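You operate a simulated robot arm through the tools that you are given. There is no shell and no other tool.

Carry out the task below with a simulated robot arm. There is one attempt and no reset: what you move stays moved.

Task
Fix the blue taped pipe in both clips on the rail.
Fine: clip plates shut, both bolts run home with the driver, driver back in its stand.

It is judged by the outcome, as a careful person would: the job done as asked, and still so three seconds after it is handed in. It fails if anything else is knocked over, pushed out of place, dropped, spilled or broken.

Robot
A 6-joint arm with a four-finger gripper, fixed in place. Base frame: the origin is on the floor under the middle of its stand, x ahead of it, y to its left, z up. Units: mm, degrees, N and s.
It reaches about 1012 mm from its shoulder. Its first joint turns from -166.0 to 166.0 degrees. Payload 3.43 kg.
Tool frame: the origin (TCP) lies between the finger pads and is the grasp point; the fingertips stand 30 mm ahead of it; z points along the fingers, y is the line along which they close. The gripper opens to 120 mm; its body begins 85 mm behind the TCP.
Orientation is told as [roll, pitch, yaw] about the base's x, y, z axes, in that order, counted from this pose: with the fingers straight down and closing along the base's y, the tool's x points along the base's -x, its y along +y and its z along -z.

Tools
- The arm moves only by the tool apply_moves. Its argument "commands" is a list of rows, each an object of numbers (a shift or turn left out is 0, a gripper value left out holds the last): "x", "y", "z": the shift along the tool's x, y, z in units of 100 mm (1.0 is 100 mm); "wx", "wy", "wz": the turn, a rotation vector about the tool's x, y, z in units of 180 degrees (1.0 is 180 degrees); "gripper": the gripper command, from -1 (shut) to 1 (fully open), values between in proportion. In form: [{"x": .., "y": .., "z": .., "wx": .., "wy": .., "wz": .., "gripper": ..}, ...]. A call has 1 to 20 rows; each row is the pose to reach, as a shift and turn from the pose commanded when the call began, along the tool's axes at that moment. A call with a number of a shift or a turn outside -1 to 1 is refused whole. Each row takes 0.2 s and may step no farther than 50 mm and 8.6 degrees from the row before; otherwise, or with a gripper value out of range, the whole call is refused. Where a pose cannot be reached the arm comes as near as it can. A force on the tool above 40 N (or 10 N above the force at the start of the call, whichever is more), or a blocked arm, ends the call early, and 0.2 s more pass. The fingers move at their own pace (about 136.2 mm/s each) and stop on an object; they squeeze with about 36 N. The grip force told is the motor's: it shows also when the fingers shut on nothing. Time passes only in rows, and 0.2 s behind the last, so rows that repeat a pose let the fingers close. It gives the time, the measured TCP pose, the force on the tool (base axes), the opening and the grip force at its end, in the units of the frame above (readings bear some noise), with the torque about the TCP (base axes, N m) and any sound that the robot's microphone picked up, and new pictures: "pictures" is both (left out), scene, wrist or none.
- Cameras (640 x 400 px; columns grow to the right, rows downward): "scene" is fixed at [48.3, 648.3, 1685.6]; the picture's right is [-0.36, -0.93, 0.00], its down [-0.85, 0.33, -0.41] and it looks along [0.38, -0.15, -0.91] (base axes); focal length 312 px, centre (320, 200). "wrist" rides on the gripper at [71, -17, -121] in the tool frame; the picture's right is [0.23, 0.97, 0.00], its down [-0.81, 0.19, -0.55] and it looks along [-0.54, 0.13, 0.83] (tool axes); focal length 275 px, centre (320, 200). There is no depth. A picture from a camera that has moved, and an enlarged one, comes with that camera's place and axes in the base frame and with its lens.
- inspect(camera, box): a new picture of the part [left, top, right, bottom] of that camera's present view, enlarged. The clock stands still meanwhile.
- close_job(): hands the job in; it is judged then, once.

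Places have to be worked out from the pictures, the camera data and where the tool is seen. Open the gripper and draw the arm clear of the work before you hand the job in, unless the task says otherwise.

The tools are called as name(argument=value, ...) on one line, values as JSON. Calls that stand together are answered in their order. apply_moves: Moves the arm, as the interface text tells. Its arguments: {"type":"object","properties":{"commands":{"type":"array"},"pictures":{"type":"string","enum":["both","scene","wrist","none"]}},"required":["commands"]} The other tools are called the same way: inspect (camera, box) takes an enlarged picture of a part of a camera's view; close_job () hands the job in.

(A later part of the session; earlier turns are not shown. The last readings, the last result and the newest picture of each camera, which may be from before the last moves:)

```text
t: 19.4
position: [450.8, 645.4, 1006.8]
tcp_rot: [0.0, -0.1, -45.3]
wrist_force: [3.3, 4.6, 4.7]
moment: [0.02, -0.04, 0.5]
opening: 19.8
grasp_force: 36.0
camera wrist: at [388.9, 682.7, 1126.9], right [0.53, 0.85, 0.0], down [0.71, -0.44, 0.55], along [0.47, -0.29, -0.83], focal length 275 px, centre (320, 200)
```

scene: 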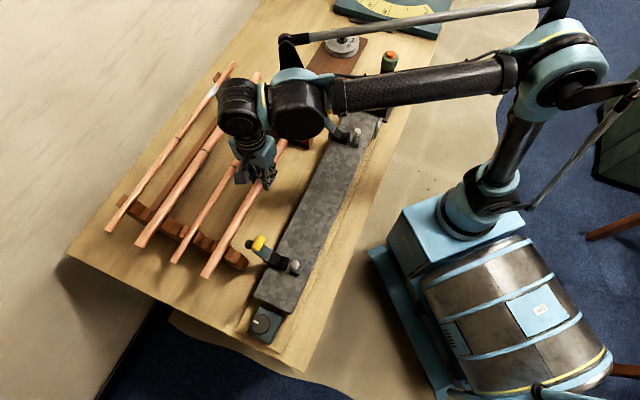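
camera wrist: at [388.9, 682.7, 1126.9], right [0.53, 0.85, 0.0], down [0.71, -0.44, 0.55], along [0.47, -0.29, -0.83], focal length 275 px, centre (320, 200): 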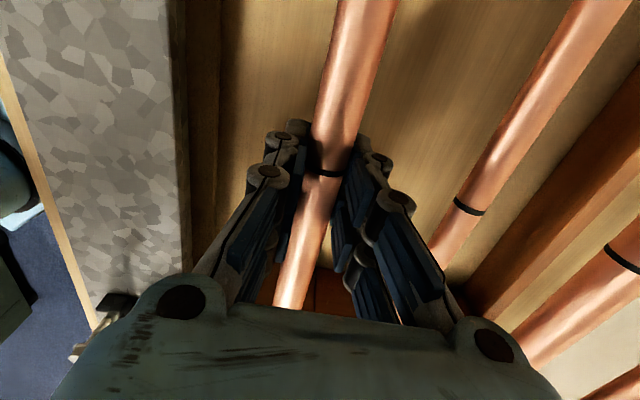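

The pipe is gripped (opening 19.8 mm, 36 N). I lift it straight up about 97 mm so it will clear the open plates (tips near z≈1060).

apply_moves(commands=[{"z": -0.1, "gripper": -1}, {"z": -0.25, "gripper": -1}, {"z": -0.45, "gripper": -1}, {"z": -0.7, "gripper": -1}, {"z": -0.97, "gripper": -1}, {"z": -0.97, "gripper": -1}], pictures="both")

```text
t: 20.8
position: [452.3, 643.5, 1103.0]
tcp_rot: [-0.1, 0.0, -45.2]
wrist_force: [-0.2, -0.2, -2.3]
moment: [-0.03, 0.04, -0.01]
opening: 20.3
grasp_force: 36.2
camera wrist: at [389.5, 681.4, 1223.7], right [0.53, 0.85, 0.0], down [0.71, -0.44, 0.55], along [0.47, -0.29, -0.83], focal length 275 px, centre (320, 200)
```

scene: 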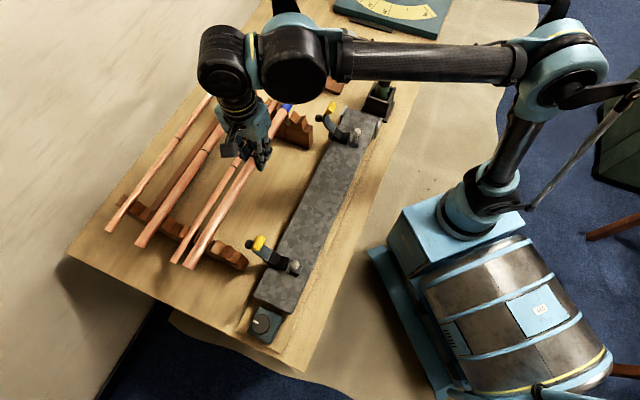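
wrist: 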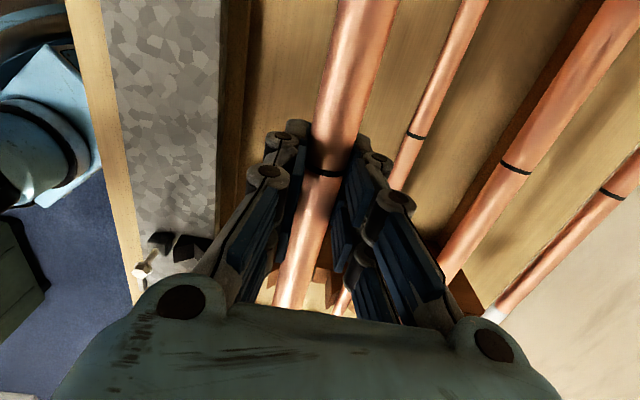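

The pipe hangs level and balanced (2.3 N weight). I carry it across over the rail (about −124 mm in q, −26 mm in p to centre it on the two clips), staying high.

apply_moves(commands=[{"x": -0.06, "y": -0.3, "gripper": -1}, {"x": -0.13, "y": -0.65, "wz": -0.0022, "gripper": -1}], pictures="none")

apply_moves(commands=[{"x": -0.06, "y": -0.3, "gripper": -1}, {"x": -0.132, "y": -0.587, "gripper": -1}, {"x": -0.132, "y": -0.587, "gripper": -1}], pictures="both")

```text
t: 21.4
position: [415.6, 587.2, 1104.0]
tcp_rot: [-0.1, 0.0, -44.7]
wrist_force: [0.3, 0.3, -3.2]
moment: [-0.08, 0.01, 0.0]
opening: 20.1
grasp_force: 36.2
```

```text
t: 22.2
position: [382.4, 536.0, 1103.5]
tcp_rot: [0.0, 0.1, -44.8]
wrist_force: [-0.3, 0.3, -3.3]
moment: [-0.04, -0.02, 0.01]
opening: 20.2
grasp_force: 35.9
camera wrist: at [320.6, 573.2, 1224.2], right [0.52, 0.85, 0.0], down [0.71, -0.43, 0.55], along [0.47, -0.29, -0.83], focal length 275 px, centre (320, 200)
```

scene: 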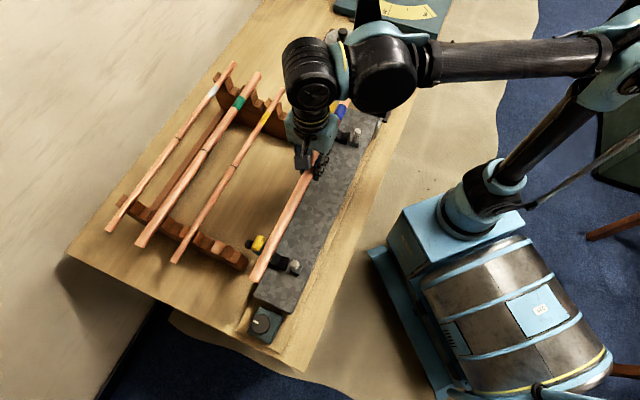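
wrist: 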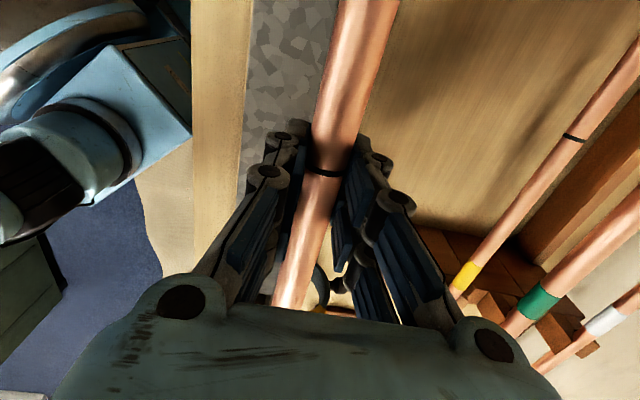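

Pipe is over the rail at q≈649.5; I nudge +1.5 mm in q and lower to TCP z≈1025, then check alignment with both V-saddles.

apply_moves(commands=[{"y": 0.015, "z": 0.25, "gripper": -1}, {"y": 0.015, "z": 0.5, "gripper": -1}, {"y": 0.015, "z": 0.78, "gripper": -1}, {"y": 0.015, "z": 0.78, "gripper": -1}], pictures="wrist")

inspect(camera="scene", box=[235, 215, 315, 285])

inspect(camera="scene", box=[300, 80, 390, 150])

inspect(camera="wrist", box=[210, 200, 360, 320])

```text
t: 23.2
position: [383.9, 538.1, 1026.3]
tcp_rot: [-0.1, 0.0, -44.8]
wrist_force: [0.7, -0.7, -2.7]
moment: [-0.01, 0.01, 0.04]
opening: 19.9
grasp_force: 36.6
camera wrist: at [321.5, 574.3, 1145.9], right [0.52, 0.85, 0.0], down [0.71, -0.43, 0.55], along [0.47, -0.29, -0.83], focal length 275 px, centre (320, 200)
```

wrist: 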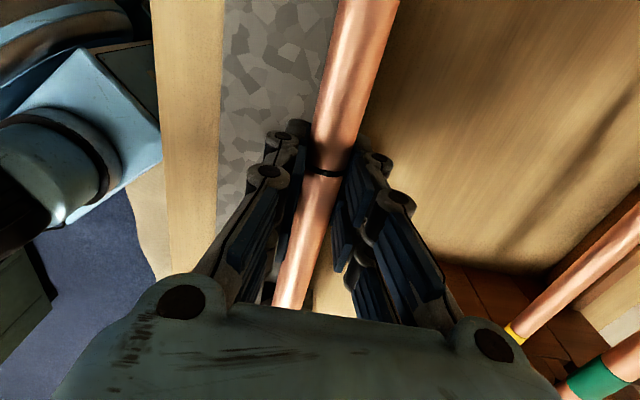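

```text
5.71 times, centred on (275, 250) of scene
camera zoom: at [48.3, 648.3, 1685.6], right [-0.36, -0.93, 0.0], down [-0.85, 0.33, -0.41], along [0.38, -0.15, -0.91], focal length 1781 px, centre (577, -86)
```

zoom: 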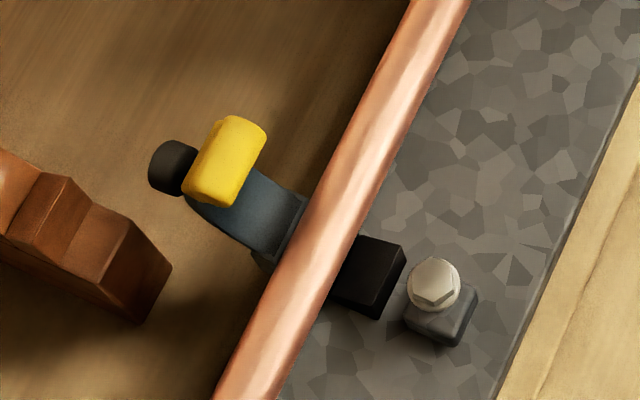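

```text
5.71 times, centred on (345, 115) of scene
camera zoom: at [48.3, 648.3, 1685.6], right [-0.36, -0.93, 0.0], down [-0.85, 0.33, -0.41], along [0.38, -0.15, -0.91], focal length 1781 px, centre (177, 686)
```

zoom: 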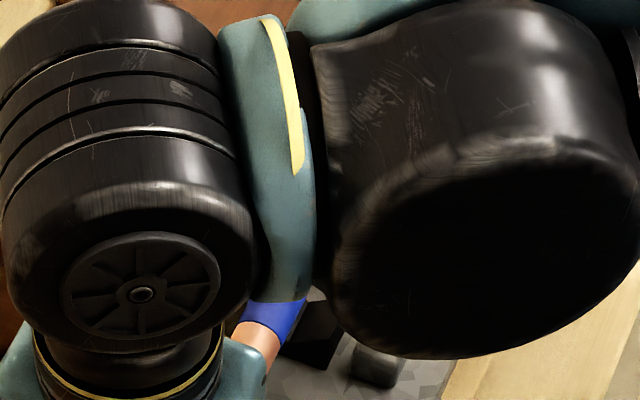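

```text
3.33 times, centred on (285, 260) of wrist
camera zoom: at [321.5, 574.3, 1145.9], right [0.52, 0.85, 0.0], down [0.71, -0.43, 0.55], along [0.47, -0.29, -0.83], focal length 918 px, centre (437, 0)
```

zoom: 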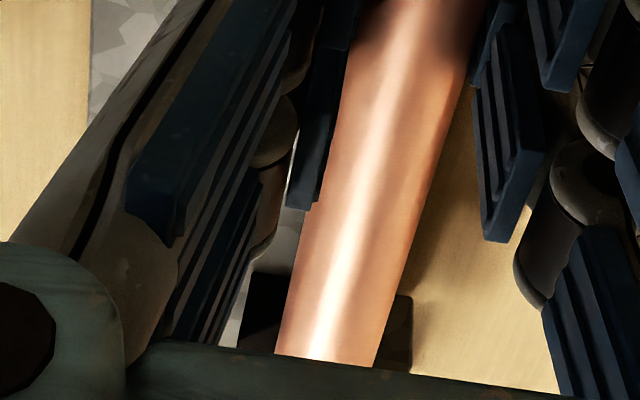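

Let me zoom more on the pipe over clip B to check lateral alignment there.

inspect(camera="scene", box=[255, 235, 305, 270])

inspect(camera="wrist", box=[250, 260, 350, 310])

```text
11.43 times, centred on (280, 252) of scene
camera zoom: at [48.3, 648.3, 1685.6], right [-0.36, -0.93, 0.0], down [-0.85, 0.33, -0.41], along [0.38, -0.15, -0.91], focal length 3563 px, centre (777, -400)
```

zoom: 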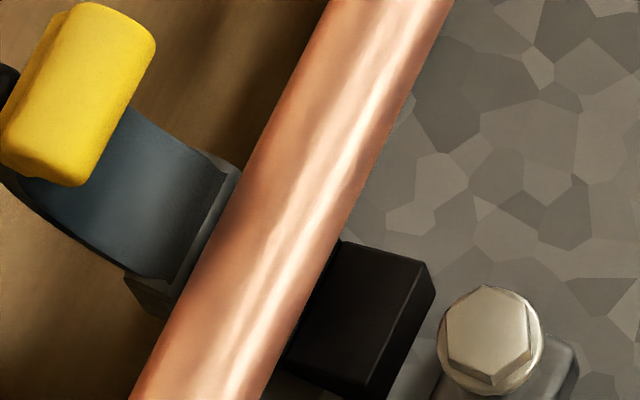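

```text
6.40 times, centred on (300, 285) of wrist
camera zoom: at [321.5, 574.3, 1145.9], right [0.52, 0.85, 0.0], down [0.71, -0.43, 0.55], along [0.47, -0.29, -0.83], focal length 1762 px, centre (448, -344)
```

zoom: 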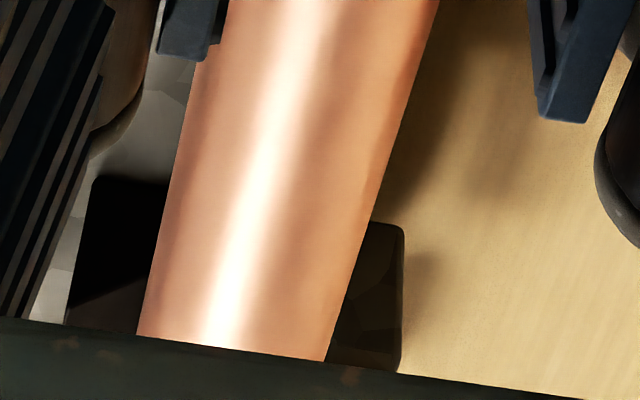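

Alignment is within 1–2 mm at both saddles. I lower towards the V-saddles, slowing near the expected contact (TCP z≈977).

apply_moves(commands=[{"z": 0.15, "gripper": -1}, {"z": 0.3, "gripper": -1}, {"z": 0.4, "gripper": -1}, {"z": 0.43, "gripper": -1}, {"z": 0.45, "gripper": -1}, {"z": 0.46, "gripper": -1}, {"z": 0.47, "gripper": -1}], pictures="wrist")

```text
t: 24.8
position: [383.2, 539.5, 977.5]
tcp_rot: [-0.2, 0.1, -44.8]
wrist_force: [-0.7, 0.5, -3.0]
moment: [0.04, 0.0, -0.01]
opening: 20.3
grasp_force: 35.9
camera wrist: at [321.1, 576.2, 1098.5], right [0.52, 0.85, 0.0], down [0.71, -0.43, 0.55], along [0.47, -0.29, -0.83], focal length 275 px, centre (320, 200)
```

wrist: 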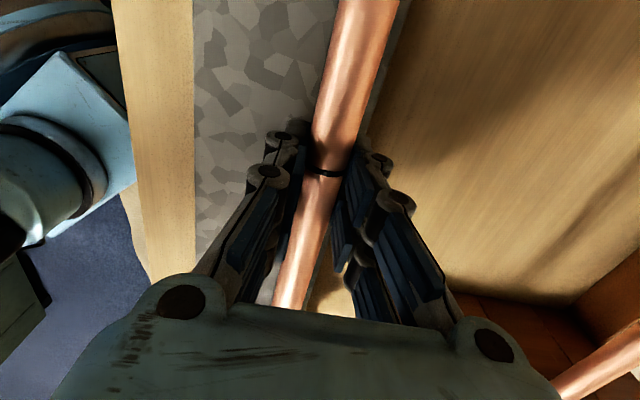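

No contact yet (still only the weight). I keep lowering in 1 mm steps until the pipe is carried by the saddles.

apply_moves(commands=[{"z": 0.01, "gripper": -1}, {"z": 0.02, "gripper": -1}, {"z": 0.03, "gripper": -1}, {"z": 0.04, "gripper": -1}, {"z": 0.05, "gripper": -1}], pictures="none")

```text
t: 26.0
position: [383.9, 539.7, 973.6]
tcp_rot: [-0.1, 0.0, -44.8]
wrist_force: [0.7, -0.7, 0.6]
moment: [-0.56, -0.55, -0.22]
opening: 20.2
grasp_force: 35.9
```

The pipe touched clip A first (moment shows the contact at that end). I continue in 1 mm steps for clip B to take load as well.

apply_moves(commands=[{"z": 0.005, "gripper": -1}, {"z": 0.01, "gripper": -1}, {"z": 0.015, "gripper": -1}, {"z": 0.015, "gripper": -1}], pictures="none")

```text
t: 27.0
position: [383.2, 540.0, 972.2]
tcp_rot: [-0.1, 0.0, -44.8]
wrist_force: [-0.8, -1.8, 31.7]
moment: [0.01, 0.01, -0.44]
opening: 20.5
grasp_force: 36.5
```

Both saddles now carry the pipe (31.7 N up, no tilting moment) at TCP z≈972. I ease back about 1 mm and open the fingers to about 45 mm.

apply_moves(commands=[{"z": -0.01, "gripper": -1}, {"z": -0.01, "gripper": -0.6}, {"z": -0.01, "gripper": -0.25}, {"z": -0.01, "gripper": -0.25}], pictures="both")

```text
t: 28.0
position: [384.3, 539.9, 973.7]
tcp_rot: [0.0, 0.0, -44.8]
wrist_force: [-0.4, -0.3, -0.4]
moment: [-0.02, 0.0, 0.02]
opening: 45.0
grasp_force: 0.1
camera wrist: at [321.0, 576.6, 1092.9], right [0.52, 0.85, 0.0], down [0.71, -0.43, 0.55], along [0.47, -0.29, -0.83], focal length 275 px, centre (320, 200)
```

scene: 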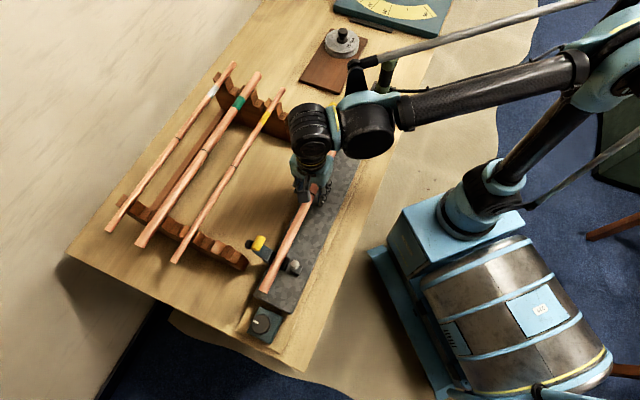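
wrist: 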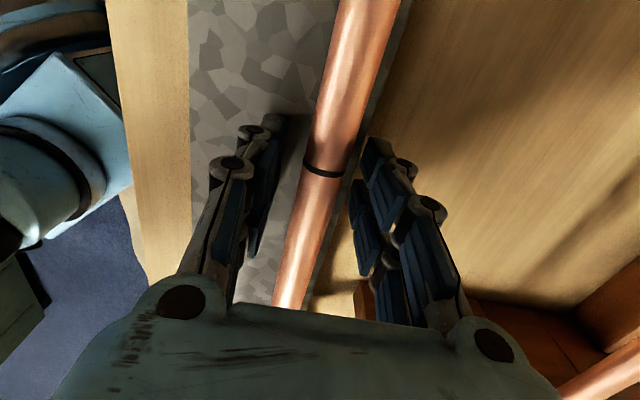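

Released. I raise the gripper straight up to z≈1120 and look at how the pipe lies in both saddles.

apply_moves(commands=[{"z": -0.1, "gripper": -0.25}, {"z": -0.3, "gripper": -0.25}, {"z": -0.65, "gripper": -0.25}, {"z": -1.0, "gripper": -0.25}], pictures="none")

apply_moves(commands=[{"z": -0.35, "gripper": -0.5}, {"z": -0.7, "gripper": -1}, {"z": -0.7, "gripper": -1}], pictures="both")

inspect(camera="scene", box=[235, 215, 315, 315])

inspect(camera="wrist", box=[200, 100, 380, 310])

```text
t: 29.0
position: [385.2, 538.7, 1073.7]
tcp_rot: [-0.1, 0.1, -44.9]
wrist_force: [0.1, 0.2, 0.9]
moment: [-0.01, 0.02, 0.0]
opening: 44.9
grasp_force: 0.1
```

```text
t: 29.8
position: [384.3, 541.1, 1145.0]
tcp_rot: [0.0, 0.0, -44.8]
wrist_force: [-0.7, 0.1, 0.4]
moment: [0.0, 0.0, -0.03]
opening: 0.1
grasp_force: 33.4
camera wrist: at [321.0, 578.1, 1264.9], right [0.52, 0.85, 0.0], down [0.71, -0.43, 0.55], along [0.47, -0.29, -0.83], focal length 275 px, centre (320, 200)
```

scene: 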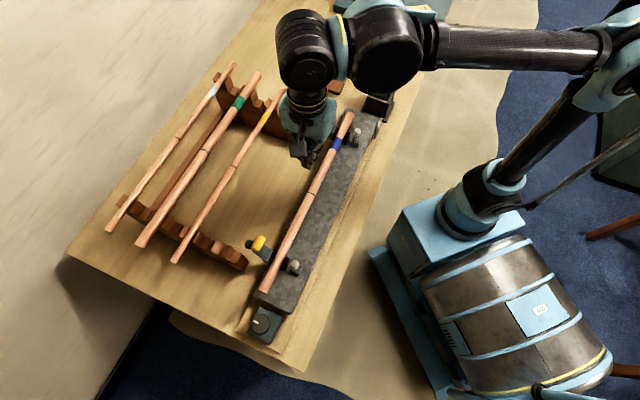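
wrist: 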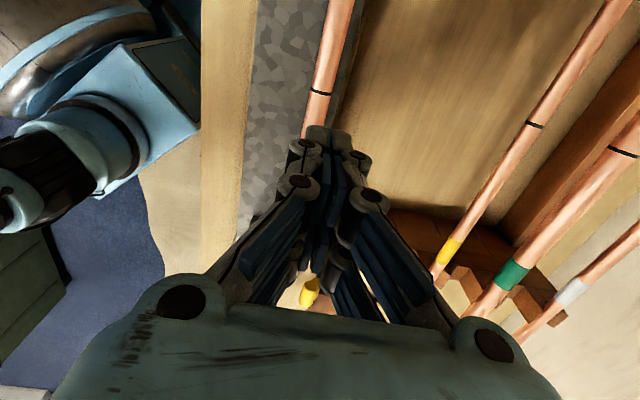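

```text
4.00 times, centred on (275, 265) of scene
camera zoom: at [48.3, 648.3, 1685.6], right [-0.36, -0.93, 0.0], down [-0.85, 0.33, -0.41], along [0.38, -0.15, -0.91], focal length 1247 px, centre (500, -60)
```

zoom: 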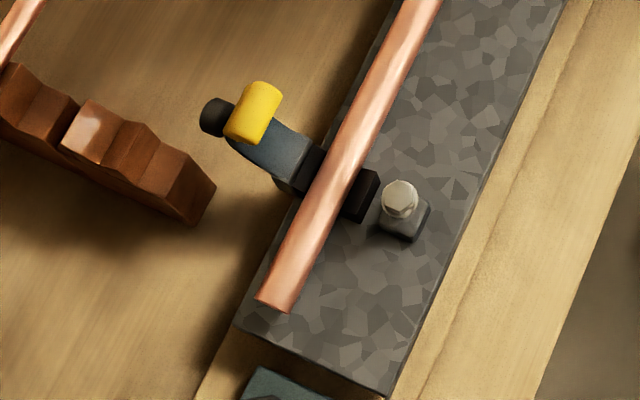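

```text
1.90 times, centred on (290, 205) of wrist
camera zoom: at [321.0, 578.1, 1264.9], right [0.52, 0.85, 0.0], down [0.71, -0.43, 0.55], along [0.47, -0.29, -0.83], focal length 524 px, centre (377, 190)
```

zoom: 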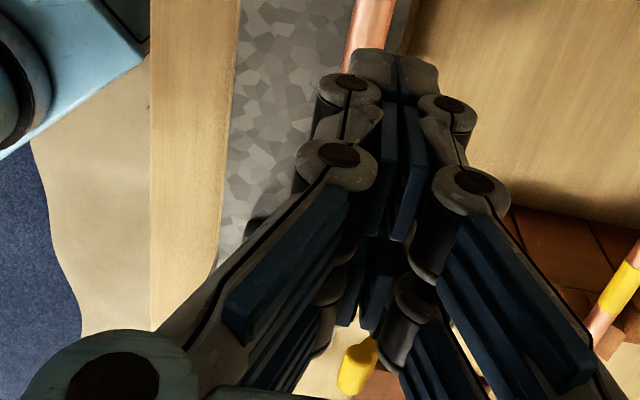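

The pipe sits properly in both V-saddles. Now I take the closed gripper around to the outer side of clip B's plate (q≈755, p≈307), staying high first.

apply_moves(commands=[{"x": 0.33, "y": 0.16, "gripper": -1}, {"x": 0.66, "y": 0.33, "gripper": -1}, {"x": 1.0, "y": 0.5, "gripper": -1}], pictures="none")

apply_moves(commands=[{"x": 0.33, "y": 0.17, "gripper": -1}, {"x": 0.66, "y": 0.34, "gripper": -1}, {"x": 0.96, "y": 0.51, "gripper": -1}, {"x": 0.96, "y": 0.51, "gripper": -1}], pictures="both")

inspect(camera="scene", box=[200, 190, 320, 290])

```text
t: 30.6
position: [348.2, 645.2, 1144.1]
tcp_rot: [0.0, 0.1, -44.8]
wrist_force: [0.7, -0.8, 0.9]
moment: [0.07, -0.02, -0.02]
opening: 0.0
grasp_force: 33.8
```

```text
t: 31.6
position: [316.1, 749.9, 1143.8]
tcp_rot: [-0.1, 0.0, -44.7]
wrist_force: [-1.0, 0.2, -0.1]
moment: [0.04, -0.04, 0.0]
opening: 0.1
grasp_force: 33.5
camera wrist: at [253.9, 787.5, 1264.3], right [0.52, 0.85, 0.0], down [0.71, -0.43, 0.55], along [0.47, -0.29, -0.83], focal length 275 px, centre (320, 200)
```

scene: 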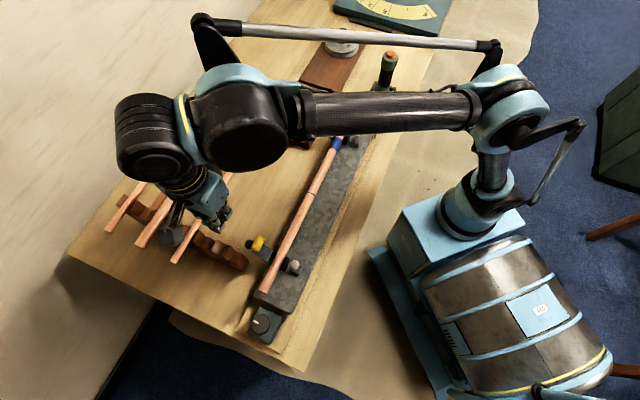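
wrist: 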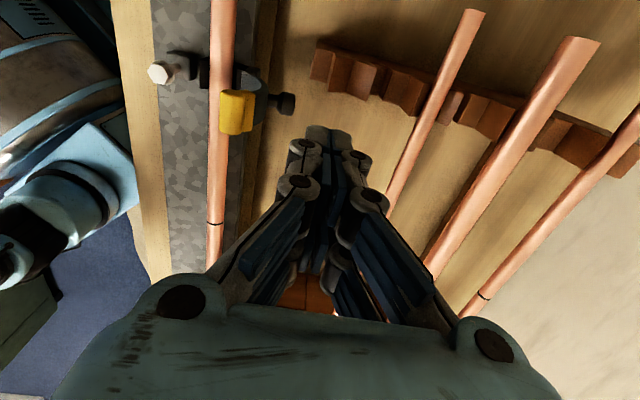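

```text
4.00 times, centred on (260, 240) of scene
camera zoom: at [48.3, 648.3, 1685.6], right [-0.36, -0.93, 0.0], down [-0.85, 0.33, -0.41], along [0.38, -0.15, -0.91], focal length 1247 px, centre (560, 40)
```

zoom: 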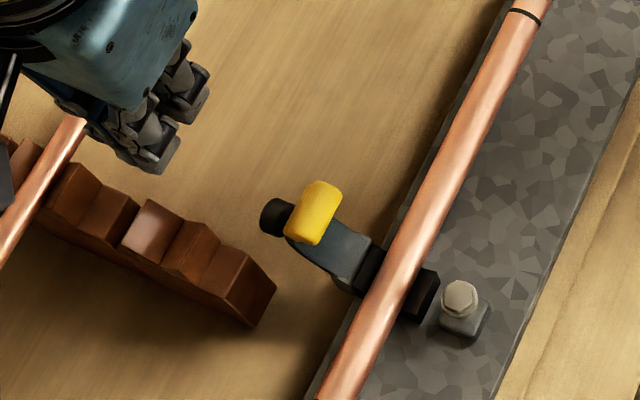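

Tab B triangulates to q≈689, p≈303, z≈1050, so the gripper is just outside it. I lower the closed fingers to tip height z≈1028.

apply_moves(commands=[{"z": 0.3, "gripper": -1}, {"z": 0.6, "gripper": -1}, {"z": 0.86, "gripper": -1}, {"y": -0.15, "z": 0.86, "gripper": -1}], pictures="wrist")

inspect(camera="scene", box=[200, 190, 320, 290])

```text
t: 32.6
position: [306.7, 738.8, 1055.9]
tcp_rot: [-0.1, 0.0, -44.7]
wrist_force: [0.2, -0.3, 0.2]
moment: [-0.03, 0.04, 0.02]
opening: 0.0
grasp_force: 33.7
camera wrist: at [243.8, 775.4, 1175.8], right [0.52, 0.85, 0.0], down [0.71, -0.44, 0.55], along [0.47, -0.29, -0.83], focal length 275 px, centre (320, 200)
```

wrist: 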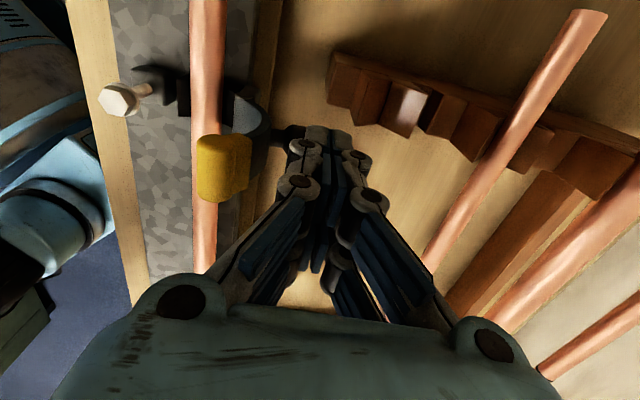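

```text
4.00 times, centred on (260, 240) of scene
camera zoom: at [48.3, 648.3, 1685.6], right [-0.36, -0.93, 0.0], down [-0.85, 0.33, -0.41], along [0.38, -0.15, -0.91], focal length 1247 px, centre (560, 40)
```

zoom: 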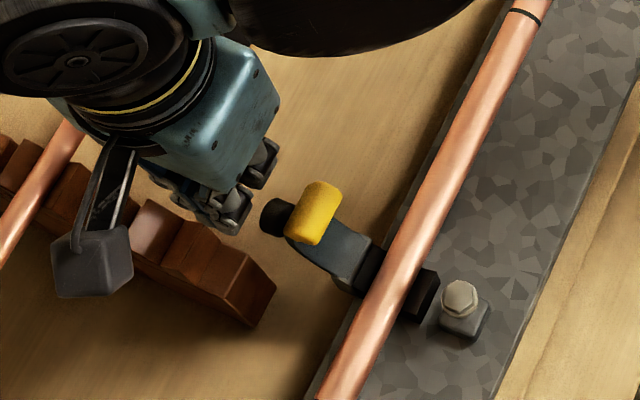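

Positions look right; I push toward −q in 10 mm steps against the back of plate B's tip.

apply_moves(commands=[{"y": -0.1, "gripper": -1}, {"y": -0.2, "gripper": -1}, {"y": -0.3, "gripper": -1}, {"y": -0.4, "gripper": -1}, {"y": -0.5, "gripper": -1}, {"y": -0.6, "gripper": -1}], pictures="wrist")

inspect(camera="scene", box=[200, 190, 320, 290])

```text
t: 34.0
position: [262.8, 694.7, 1056.5]
tcp_rot: [0.0, 0.0, -44.9]
wrist_force: [1.0, 0.3, -0.3]
moment: [-0.02, -0.03, 0.0]
opening: 0.2
grasp_force: 33.5
camera wrist: at [200.9, 732.4, 1177.2], right [0.52, 0.85, 0.0], down [0.71, -0.43, 0.55], along [0.47, -0.29, -0.83], focal length 275 px, centre (320, 200)
```

wrist: 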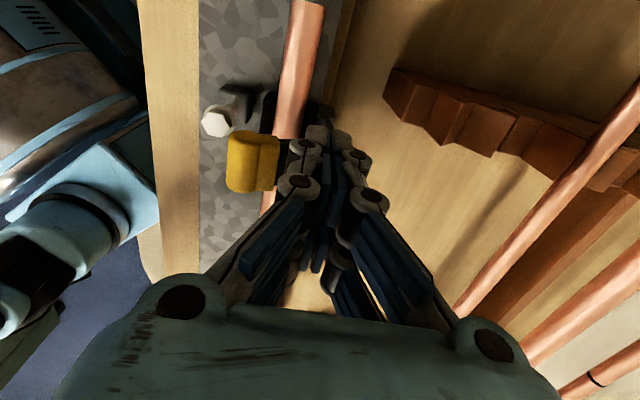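

```text
4.00 times, centred on (260, 240) of scene
camera zoom: at [48.3, 648.3, 1685.6], right [-0.36, -0.93, 0.0], down [-0.85, 0.33, -0.41], along [0.38, -0.15, -0.91], focal length 1247 px, centre (560, 40)
```

zoom: 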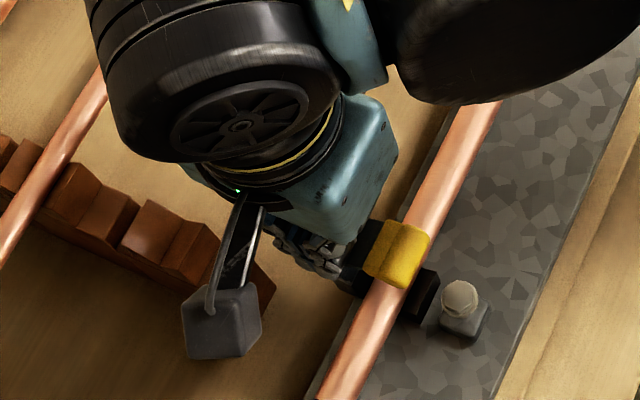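

Plate B swings with the fingers; its tab is now over the pipe (about 33° turned). I continue pushing slowly with a slight rise so the back knob clears the fingertips.

apply_moves(commands=[{"y": -0.08, "z": -0.02, "gripper": -1}, {"y": -0.16, "z": -0.04, "gripper": -1}, {"y": -0.24, "z": -0.06, "gripper": -1}, {"y": -0.32, "z": -0.08, "gripper": -1}], pictures="wrist")

inspect(camera="scene", box=[230, 210, 320, 290])

```text
t: 35.0
position: [240.6, 673.8, 1063.9]
tcp_rot: [-0.1, 0.0, -44.7]
wrist_force: [-0.5, -0.2, 0.3]
moment: [0.08, 0.0, 0.0]
opening: 0.0
grasp_force: 32.9
camera wrist: at [178.2, 710.8, 1184.6], right [0.52, 0.85, 0.0], down [0.71, -0.43, 0.55], along [0.47, -0.29, -0.83], focal length 275 px, centre (320, 200)
```

wrist: 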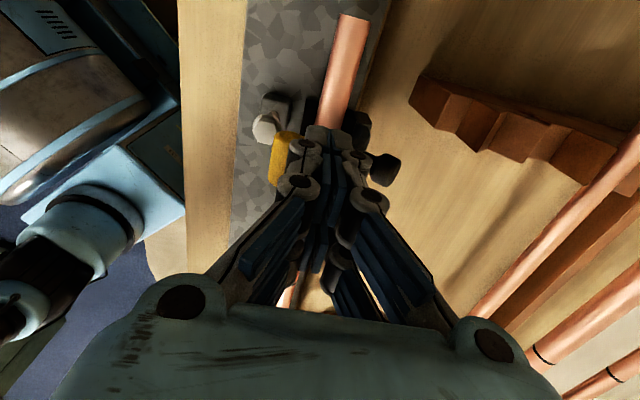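

```text
5.00 times, centred on (275, 250) of scene
camera zoom: at [48.3, 648.3, 1685.6], right [-0.36, -0.93, 0.0], down [-0.85, 0.33, -0.41], along [0.38, -0.15, -0.91], focal length 1559 px, centre (545, -50)
```

zoom: 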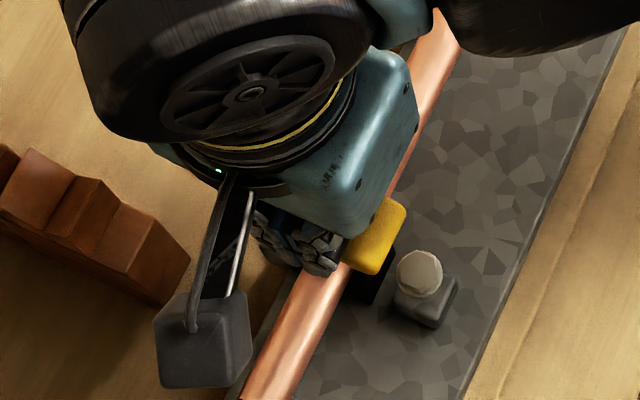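

The hinge holds where it's left, at about 44°. From here it's better to push the back knob (now near q≈687, z≈1014) inward; I lift, go around outside the knob (shifted 15 mm away from the rack), and come down to tip height ≈1007.

apply_moves(commands=[{"z": -0.3, "gripper": -1}, {"x": -0.05, "y": 0.3, "z": -0.3, "gripper": -1}, {"x": -0.1, "y": 0.6, "z": -0.3, "gripper": -1}, {"x": -0.15, "y": 0.92, "z": -0.3, "gripper": -1}, {"x": -0.15, "y": 0.92, "z": 0.0, "gripper": -1}, {"x": -0.15, "y": 0.92, "z": 0.15, "gripper": -1}], pictures="wrist")

inspect(camera="scene", box=[200, 200, 320, 290])

inspect(camera="wrist", box=[180, 50, 400, 220])

```text
t: 36.4
position: [315.9, 727.5, 1048.6]
tcp_rot: [0.0, 0.0, -44.8]
wrist_force: [0.6, -0.7, 0.4]
moment: [0.01, 0.0, -0.01]
opening: 0.0
grasp_force: 32.9
camera wrist: at [253.9, 763.7, 1170.0], right [0.52, 0.85, 0.0], down [0.71, -0.43, 0.55], along [0.47, -0.29, -0.83], focal length 275 px, centre (320, 200)
```

wrist: 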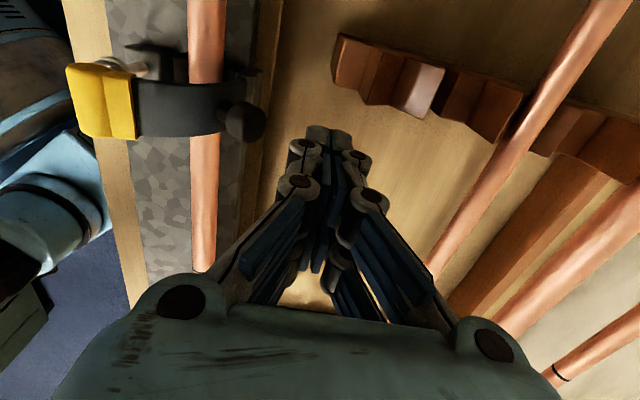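

```text
4.44 times, centred on (260, 245) of scene
camera zoom: at [48.3, 648.3, 1685.6], right [-0.36, -0.93, 0.0], down [-0.85, 0.33, -0.41], along [0.38, -0.15, -0.91], focal length 1386 px, centre (587, 0)
```

zoom: 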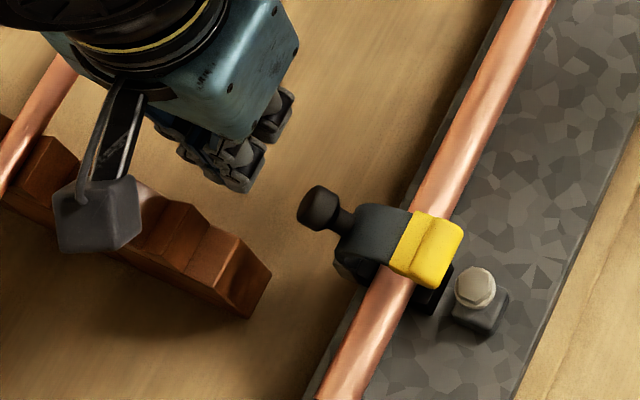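

```text
2.35 times, centred on (290, 135) of wrist
camera zoom: at [253.9, 763.7, 1170.0], right [0.52, 0.85, 0.0], down [0.71, -0.43, 0.55], along [0.47, -0.29, -0.83], focal length 648 px, centre (391, 353)
```

zoom: 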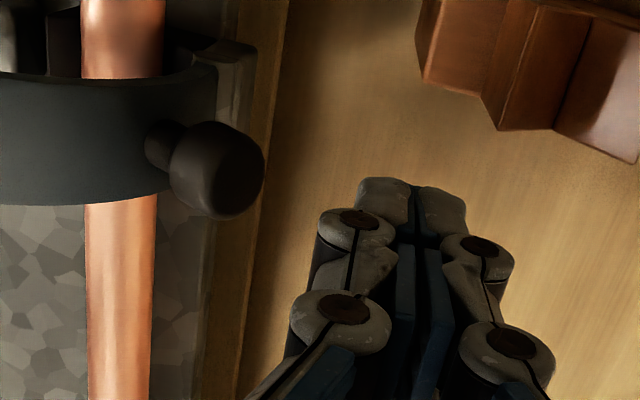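

The knob is at about (q 690, z 1024), and the plate stays open at roughly 45°. I shift 12 mm in p to be square on the knob, lower to tip z≈1008 and push it inward.

apply_moves(commands=[{"x": 0.12, "z": 0.1, "gripper": -1}, {"x": 0.12, "y": -0.15, "z": 0.1, "gripper": -1}, {"x": 0.12, "y": -0.25, "z": 0.1, "gripper": -1}, {"x": 0.12, "y": -0.33, "z": 0.1, "gripper": -1}, {"x": 0.12, "y": -0.41, "z": 0.1, "gripper": -1}, {"x": 0.12, "y": -0.49, "z": 0.1, "gripper": -1}], pictures="wrist")

inspect(camera="wrist", box=[180, 50, 400, 220])

inspect(camera="scene", box=[230, 210, 320, 290])

```text
t: 37.4
position: [276.1, 714.7, 1045.0]
tcp_rot: [0.7, -0.3, -44.8]
wrist_force: [2.7, -1.2, 0.9]
moment: [0.0, 0.21, -0.01]
opening: 0.0
grasp_force: 33.3
stopped in row 4: the force on the tool passed its limit at 50 N (the readings are from after the stop); the commanded pose is now the measured one
camera wrist: at [209.5, 751.9, 1164.5], right [0.52, 0.85, 0.01], down [0.7, -0.44, 0.56], along [0.48, -0.29, -0.83], focal length 275 px, centre (320, 200)
```

wrist: 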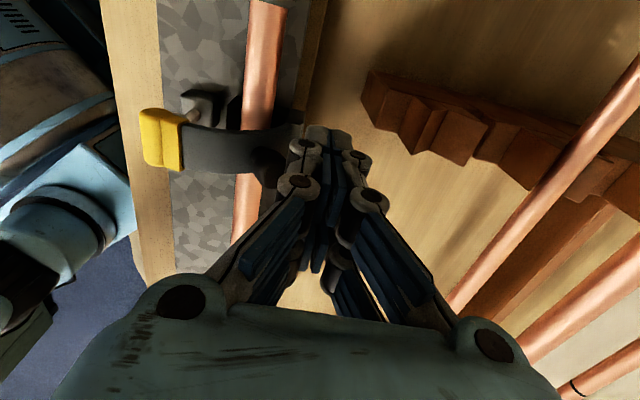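

```text
2.35 times, centred on (290, 135) of wrist
camera zoom: at [209.5, 751.9, 1164.5], right [0.52, 0.85, 0.01], down [0.7, -0.44, 0.56], along [0.48, -0.29, -0.83], focal length 648 px, centre (391, 353)
```

zoom: 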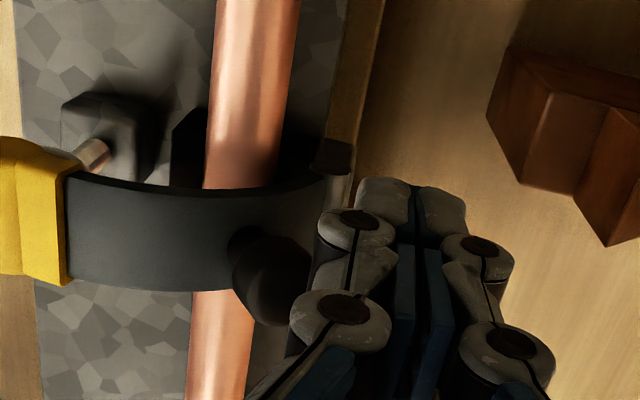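

```text
5.00 times, centred on (275, 250) of scene
camera zoom: at [48.3, 648.3, 1685.6], right [-0.36, -0.93, 0.0], down [-0.85, 0.33, -0.41], along [0.38, -0.15, -0.91], focal length 1559 px, centre (545, -50)
```

zoom: 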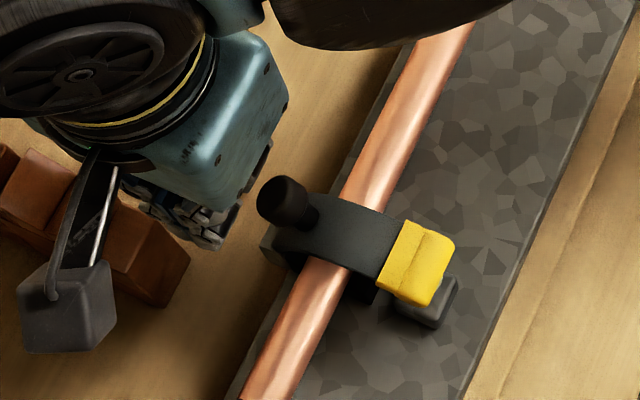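

The tool hit its force limit: the plate's tab now sits above the bolt head (tab centre ≈ q 607, z 1003) and seems blocked there. I back off and go to look at it from the +p end at a low angle before pressing any further.

apply_moves(commands=[{"y": 0.1, "gripper": -1}, {"y": 0.2, "z": -0.1, "gripper": -1}, {"y": 0.2, "z": -0.4, "gripper": -1}, {"x": 0.1, "y": 0.0, "z": -0.7, "gripper": -1}, {"x": 0.4, "y": -0.3, "z": -0.7, "gripper": -1}, {"x": 0.7, "y": -0.6, "z": -0.7, "gripper": -1}, {"x": 0.95, "y": -0.85, "z": -0.7, "gripper": -1}], pictures="none")

apply_moves(commands=[{"x": 0.1, "y": -0.02, "wy": -0.042, "gripper": -1}, {"x": 0.2, "y": -0.04, "z": 0.1, "wy": -0.084, "gripper": -1}, {"x": 0.3, "y": -0.06, "z": 0.3, "wy": -0.126, "gripper": -1}, {"x": 0.4, "y": -0.08, "z": 0.55, "wy": -0.167, "gripper": -1}, {"x": 0.4, "y": -0.08, "z": 0.55, "wy": -0.167, "gripper": -1}], pictures="both")

```text
t: 39.0
position: [147.3, 720.1, 1113.5]
tcp_rot: [0.6, -0.4, -45.0]
wrist_force: [1.1, -0.1, 0.2]
moment: [0.03, 0.06, 0.0]
opening: 0.0
grasp_force: 33.1
```

```text
t: 40.2
position: [112.0, 743.7, 1057.2]
tcp_rot: [0.9, -30.0, -45.1]
wrist_force: [0.6, 0.0, 0.1]
moment: [0.01, 0.0, 0.0]
opening: 0.0
grasp_force: 33.4
camera wrist: at [12.6, 816.1, 1126.1], right [0.54, 0.83, -0.1], down [0.43, -0.17, 0.89], along [0.72, -0.53, -0.45], focal length 275 px, centre (320, 200)
```

scene: 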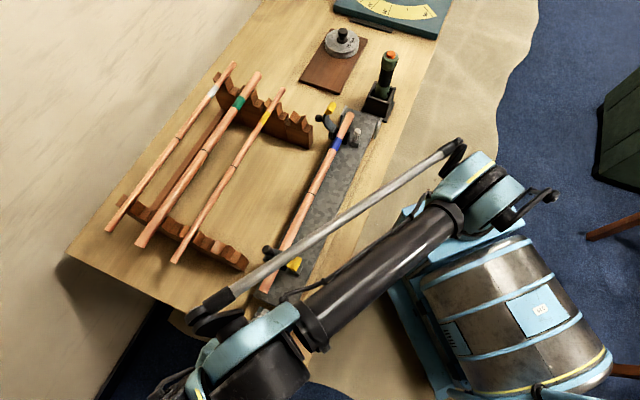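
wrist: 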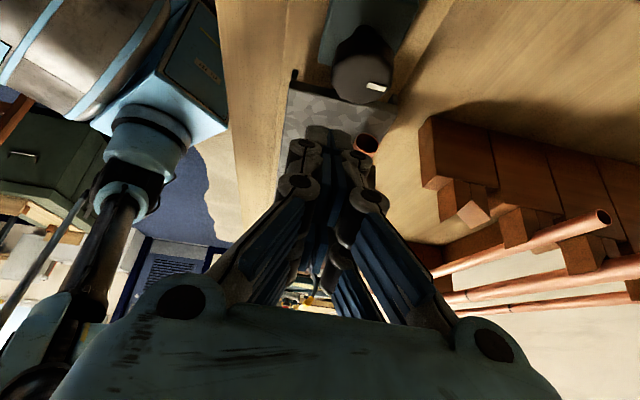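

The closed fingers block the view; I open the gripper wide here (clear of everything) to see the clip between the fingers.

apply_moves(commands=[{"gripper": 1}, {"gripper": 1}, {"gripper": 1}], pictures="wrist")

inspect(camera="wrist", box=[250, 130, 410, 290])

```text
t: 41.0
position: [112.8, 744.7, 1058.2]
tcp_rot: [0.9, -29.9, -45.2]
wrist_force: [-0.7, -0.3, 0.5]
moment: [0.01, -0.04, 0.0]
opening: 120.0
grasp_force: 0.1
camera wrist: at [12.6, 816.0, 1126.4], right [0.54, 0.83, -0.1], down [0.43, -0.17, 0.89], along [0.72, -0.53, -0.45], focal length 275 px, centre (320, 200)
```

wrist: 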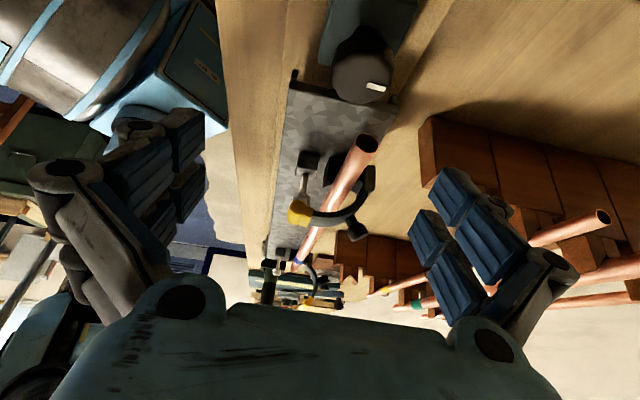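

```text
2.50 times, centred on (330, 210) of wrist
camera zoom: at [12.6, 816.0, 1126.4], right [0.54, 0.83, -0.1], down [0.43, -0.17, 0.89], along [0.72, -0.53, -0.45], focal length 688 px, centre (295, 175)
```

zoom: 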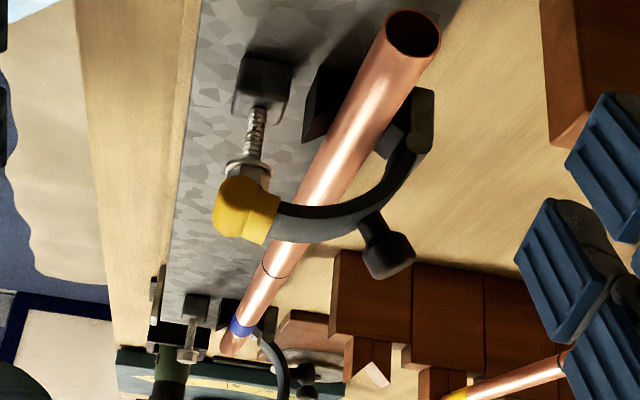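

I zoom further on the tab/bolt contact.

inspect(camera="wrist", box=[280, 145, 380, 245])

inspect(camera="wrist", box=[285, 170, 335, 220])

inspect(camera="scene", box=[250, 230, 320, 290])

```text
4.00 times, centred on (330, 195) of wrist
camera zoom: at [12.6, 816.0, 1126.4], right [0.54, 0.83, -0.1], down [0.43, -0.17, 0.89], along [0.72, -0.53, -0.45], focal length 1101 px, centre (280, 220)
```

zoom: 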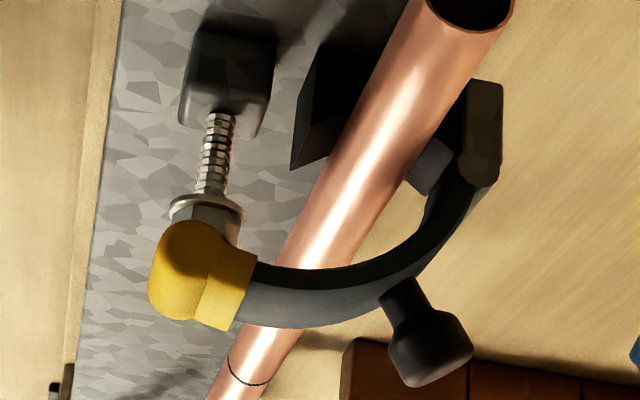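

```text
8.00 times, centred on (310, 195) of wrist
camera zoom: at [12.6, 816.0, 1126.4], right [0.54, 0.83, -0.1], down [0.43, -0.17, 0.89], along [0.72, -0.53, -0.45], focal length 2202 px, centre (400, 240)
```

zoom: 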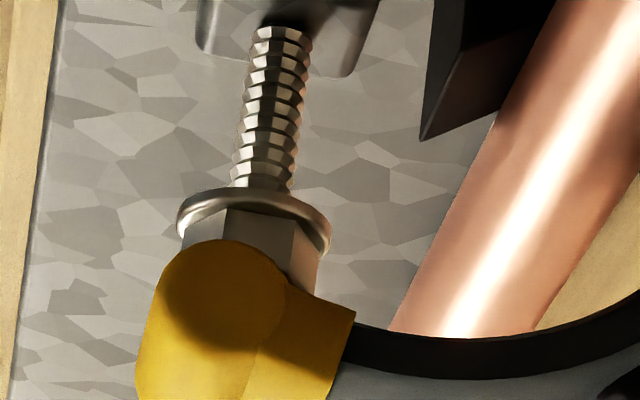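

```text
6.67 times, centred on (285, 260) of scene
camera zoom: at [48.3, 648.3, 1685.6], right [-0.36, -0.93, 0.0], down [-0.85, 0.33, -0.41], along [0.38, -0.15, -0.91], focal length 2078 px, centre (553, -200)
```

zoom: 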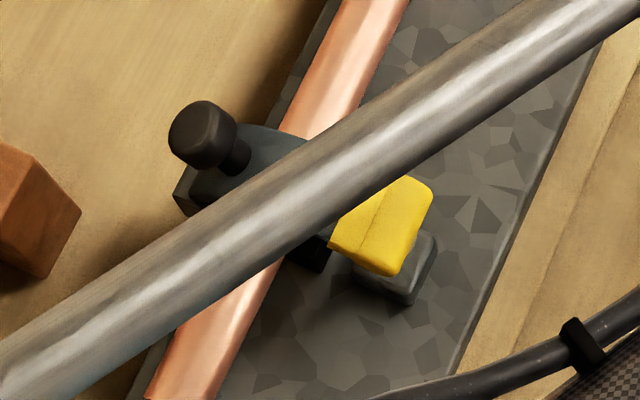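

The lip appears to rest right on the bolt head. Before concluding it is blocked, I'll test by pressing the tab gently from above on its far side (q≈590→580, clear of the bolt head). First level the wrist and close the fingers.

apply_moves(commands=[{"wy": 0.042, "z": -0.1, "gripper": -1}, {"wy": 0.084, "z": -0.2, "gripper": -1}, {"wy": 0.126, "z": -0.3, "gripper": -1}, {"wy": 0.167, "z": -0.4, "gripper": -1}], pictures="none")

apply_moves(commands=[{"wx": 0.0039, "wy": -0.0008, "x": -0.3, "gripper": -1}, {"wx": 0.0039, "wy": -0.0008, "x": -0.6, "gripper": -1}, {"wx": 0.0039, "wy": -0.0008, "x": -0.75, "gripper": -1}], pictures="none")

```text
t: 42.0
position: [98.6, 759.6, 1091.9]
tcp_rot: [0.5, -0.2, -44.7]
wrist_force: [0.0, 0.2, -0.4]
moment: [-0.04, -0.03, 0.01]
opening: 0.0
grasp_force: 33.5
```

```text
t: 42.8
position: [149.6, 706.1, 1093.0]
tcp_rot: [0.0, -0.5, -44.8]
wrist_force: [0.2, 0.4, 0.3]
moment: [0.0, -0.05, -0.03]
opening: 0.1
grasp_force: 32.9
```

Now move over the tab's far side (q≈590, p≈305) with the tips a little above it.

apply_moves(commands=[{"x": -0.3, "y": -0.05, "wx": 0.002, "wy": 0.002, "gripper": -1}, {"x": -0.6, "y": -0.1, "wx": 0.002, "wy": 0.002, "gripper": -1}, {"x": -0.885, "y": -0.15, "wx": 0.002, "wy": 0.002, "gripper": -1}, {"x": -0.885, "y": -0.15, "z": 0.15, "wx": 0.002, "wy": 0.002, "gripper": -1}, {"x": -0.885, "y": -0.15, "z": 0.25, "wx": 0.002, "wy": 0.002, "gripper": -1}], pictures="wrist")

inspect(camera="scene", box=[240, 220, 330, 300])

inspect(camera="wrist", box=[230, 50, 450, 220])

```text
t: 44.0
position: [203.0, 631.7, 1069.2]
tcp_rot: [-0.5, -0.1, -44.7]
wrist_force: [0.1, 1.0, -0.6]
moment: [0.03, 0.0, 0.01]
opening: 0.0
grasp_force: 33.6
camera wrist: at [141.2, 669.9, 1189.4], right [0.52, 0.85, -0.01], down [0.71, -0.43, 0.55], along [0.47, -0.3, -0.83], focal length 275 px, centre (320, 200)
```

wrist: 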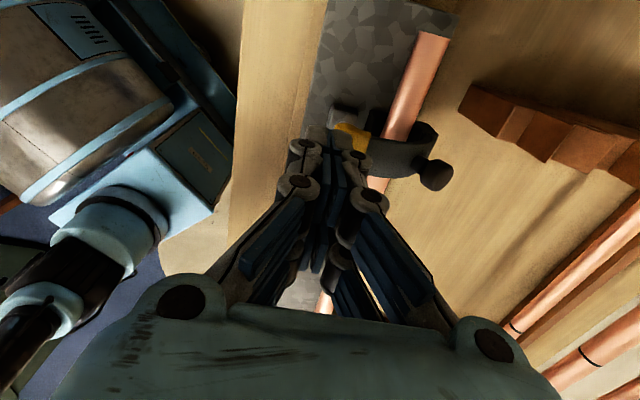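

```text
5.00 times, centred on (285, 260) of scene
camera zoom: at [48.3, 648.3, 1685.6], right [-0.36, -0.93, 0.0], down [-0.85, 0.33, -0.41], along [0.38, -0.15, -0.91], focal length 1559 px, centre (495, -100)
```

zoom: 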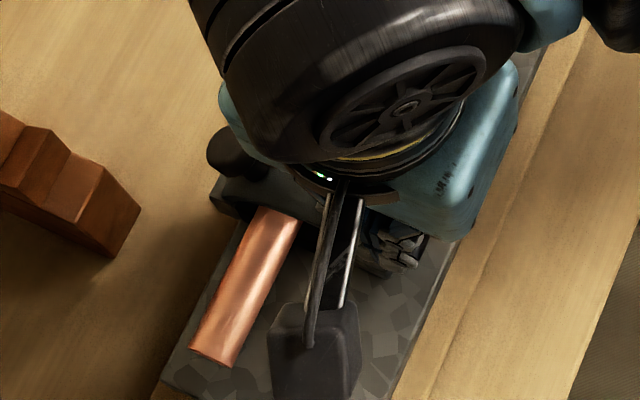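

```text
2.35 times, centred on (340, 135) of wrist
camera zoom: at [141.2, 669.9, 1189.4], right [0.52, 0.85, -0.01], down [0.71, -0.43, 0.55], along [0.47, -0.3, -0.83], focal length 648 px, centre (273, 353)
```

zoom: 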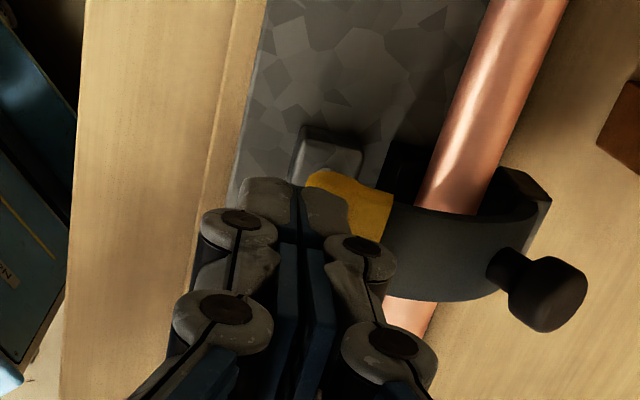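

The tips are above the yellow tab's far half. I press down in small steps and watch the force.

apply_moves(commands=[{"z": 0.05, "gripper": -1}, {"z": 0.08, "gripper": -1}, {"z": 0.1, "gripper": -1}, {"z": 0.12, "gripper": -1}, {"z": 0.14, "gripper": -1}], pictures="none")

```text
t: 45.2
position: [202.1, 632.2, 1057.1]
tcp_rot: [-0.5, -0.2, -44.7]
wrist_force: [0.0, -0.5, 0.0]
moment: [0.02, -0.01, 0.0]
opening: 0.0
grasp_force: 33.5
```

No contact yet at tip z≈1027; I continue in 2 mm steps.

apply_moves(commands=[{"z": 0.02, "gripper": -1}, {"z": 0.04, "gripper": -1}, {"z": 0.06, "gripper": -1}, {"z": 0.08, "gripper": -1}], pictures="none")

apply_moves(commands=[{"z": 0.02, "y": -0.01, "gripper": -1}, {"z": 0.04, "y": -0.02, "gripper": -1}], pictures="wrist")

```text
t: 46.2
position: [204.6, 632.6, 1046.3]
tcp_rot: [-0.6, -0.1, -44.8]
wrist_force: [0.7, -0.6, 0.2]
moment: [-0.01, -0.01, 0.0]
opening: 0.1
grasp_force: 33.9
```

```text
t: 46.8
position: [201.6, 629.9, 1043.1]
tcp_rot: [-0.6, -0.1, -44.8]
wrist_force: [-0.1, 0.4, 0.0]
moment: [0.0, -0.03, -0.03]
opening: 0.1
grasp_force: 33.7
camera wrist: at [140.0, 668.9, 1162.9], right [0.52, 0.85, -0.01], down [0.71, -0.43, 0.55], along [0.47, -0.3, -0.83], focal length 275 px, centre (320, 200)
```

wrist: 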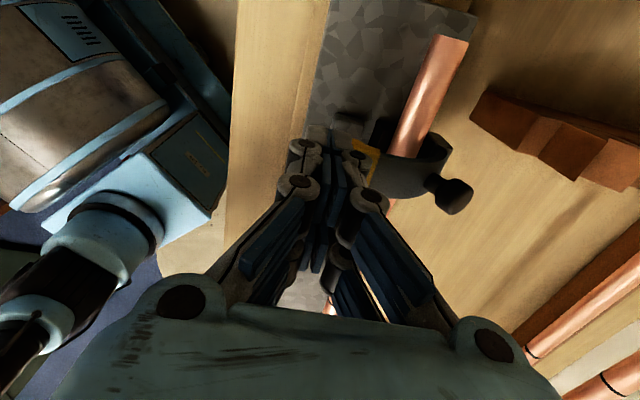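

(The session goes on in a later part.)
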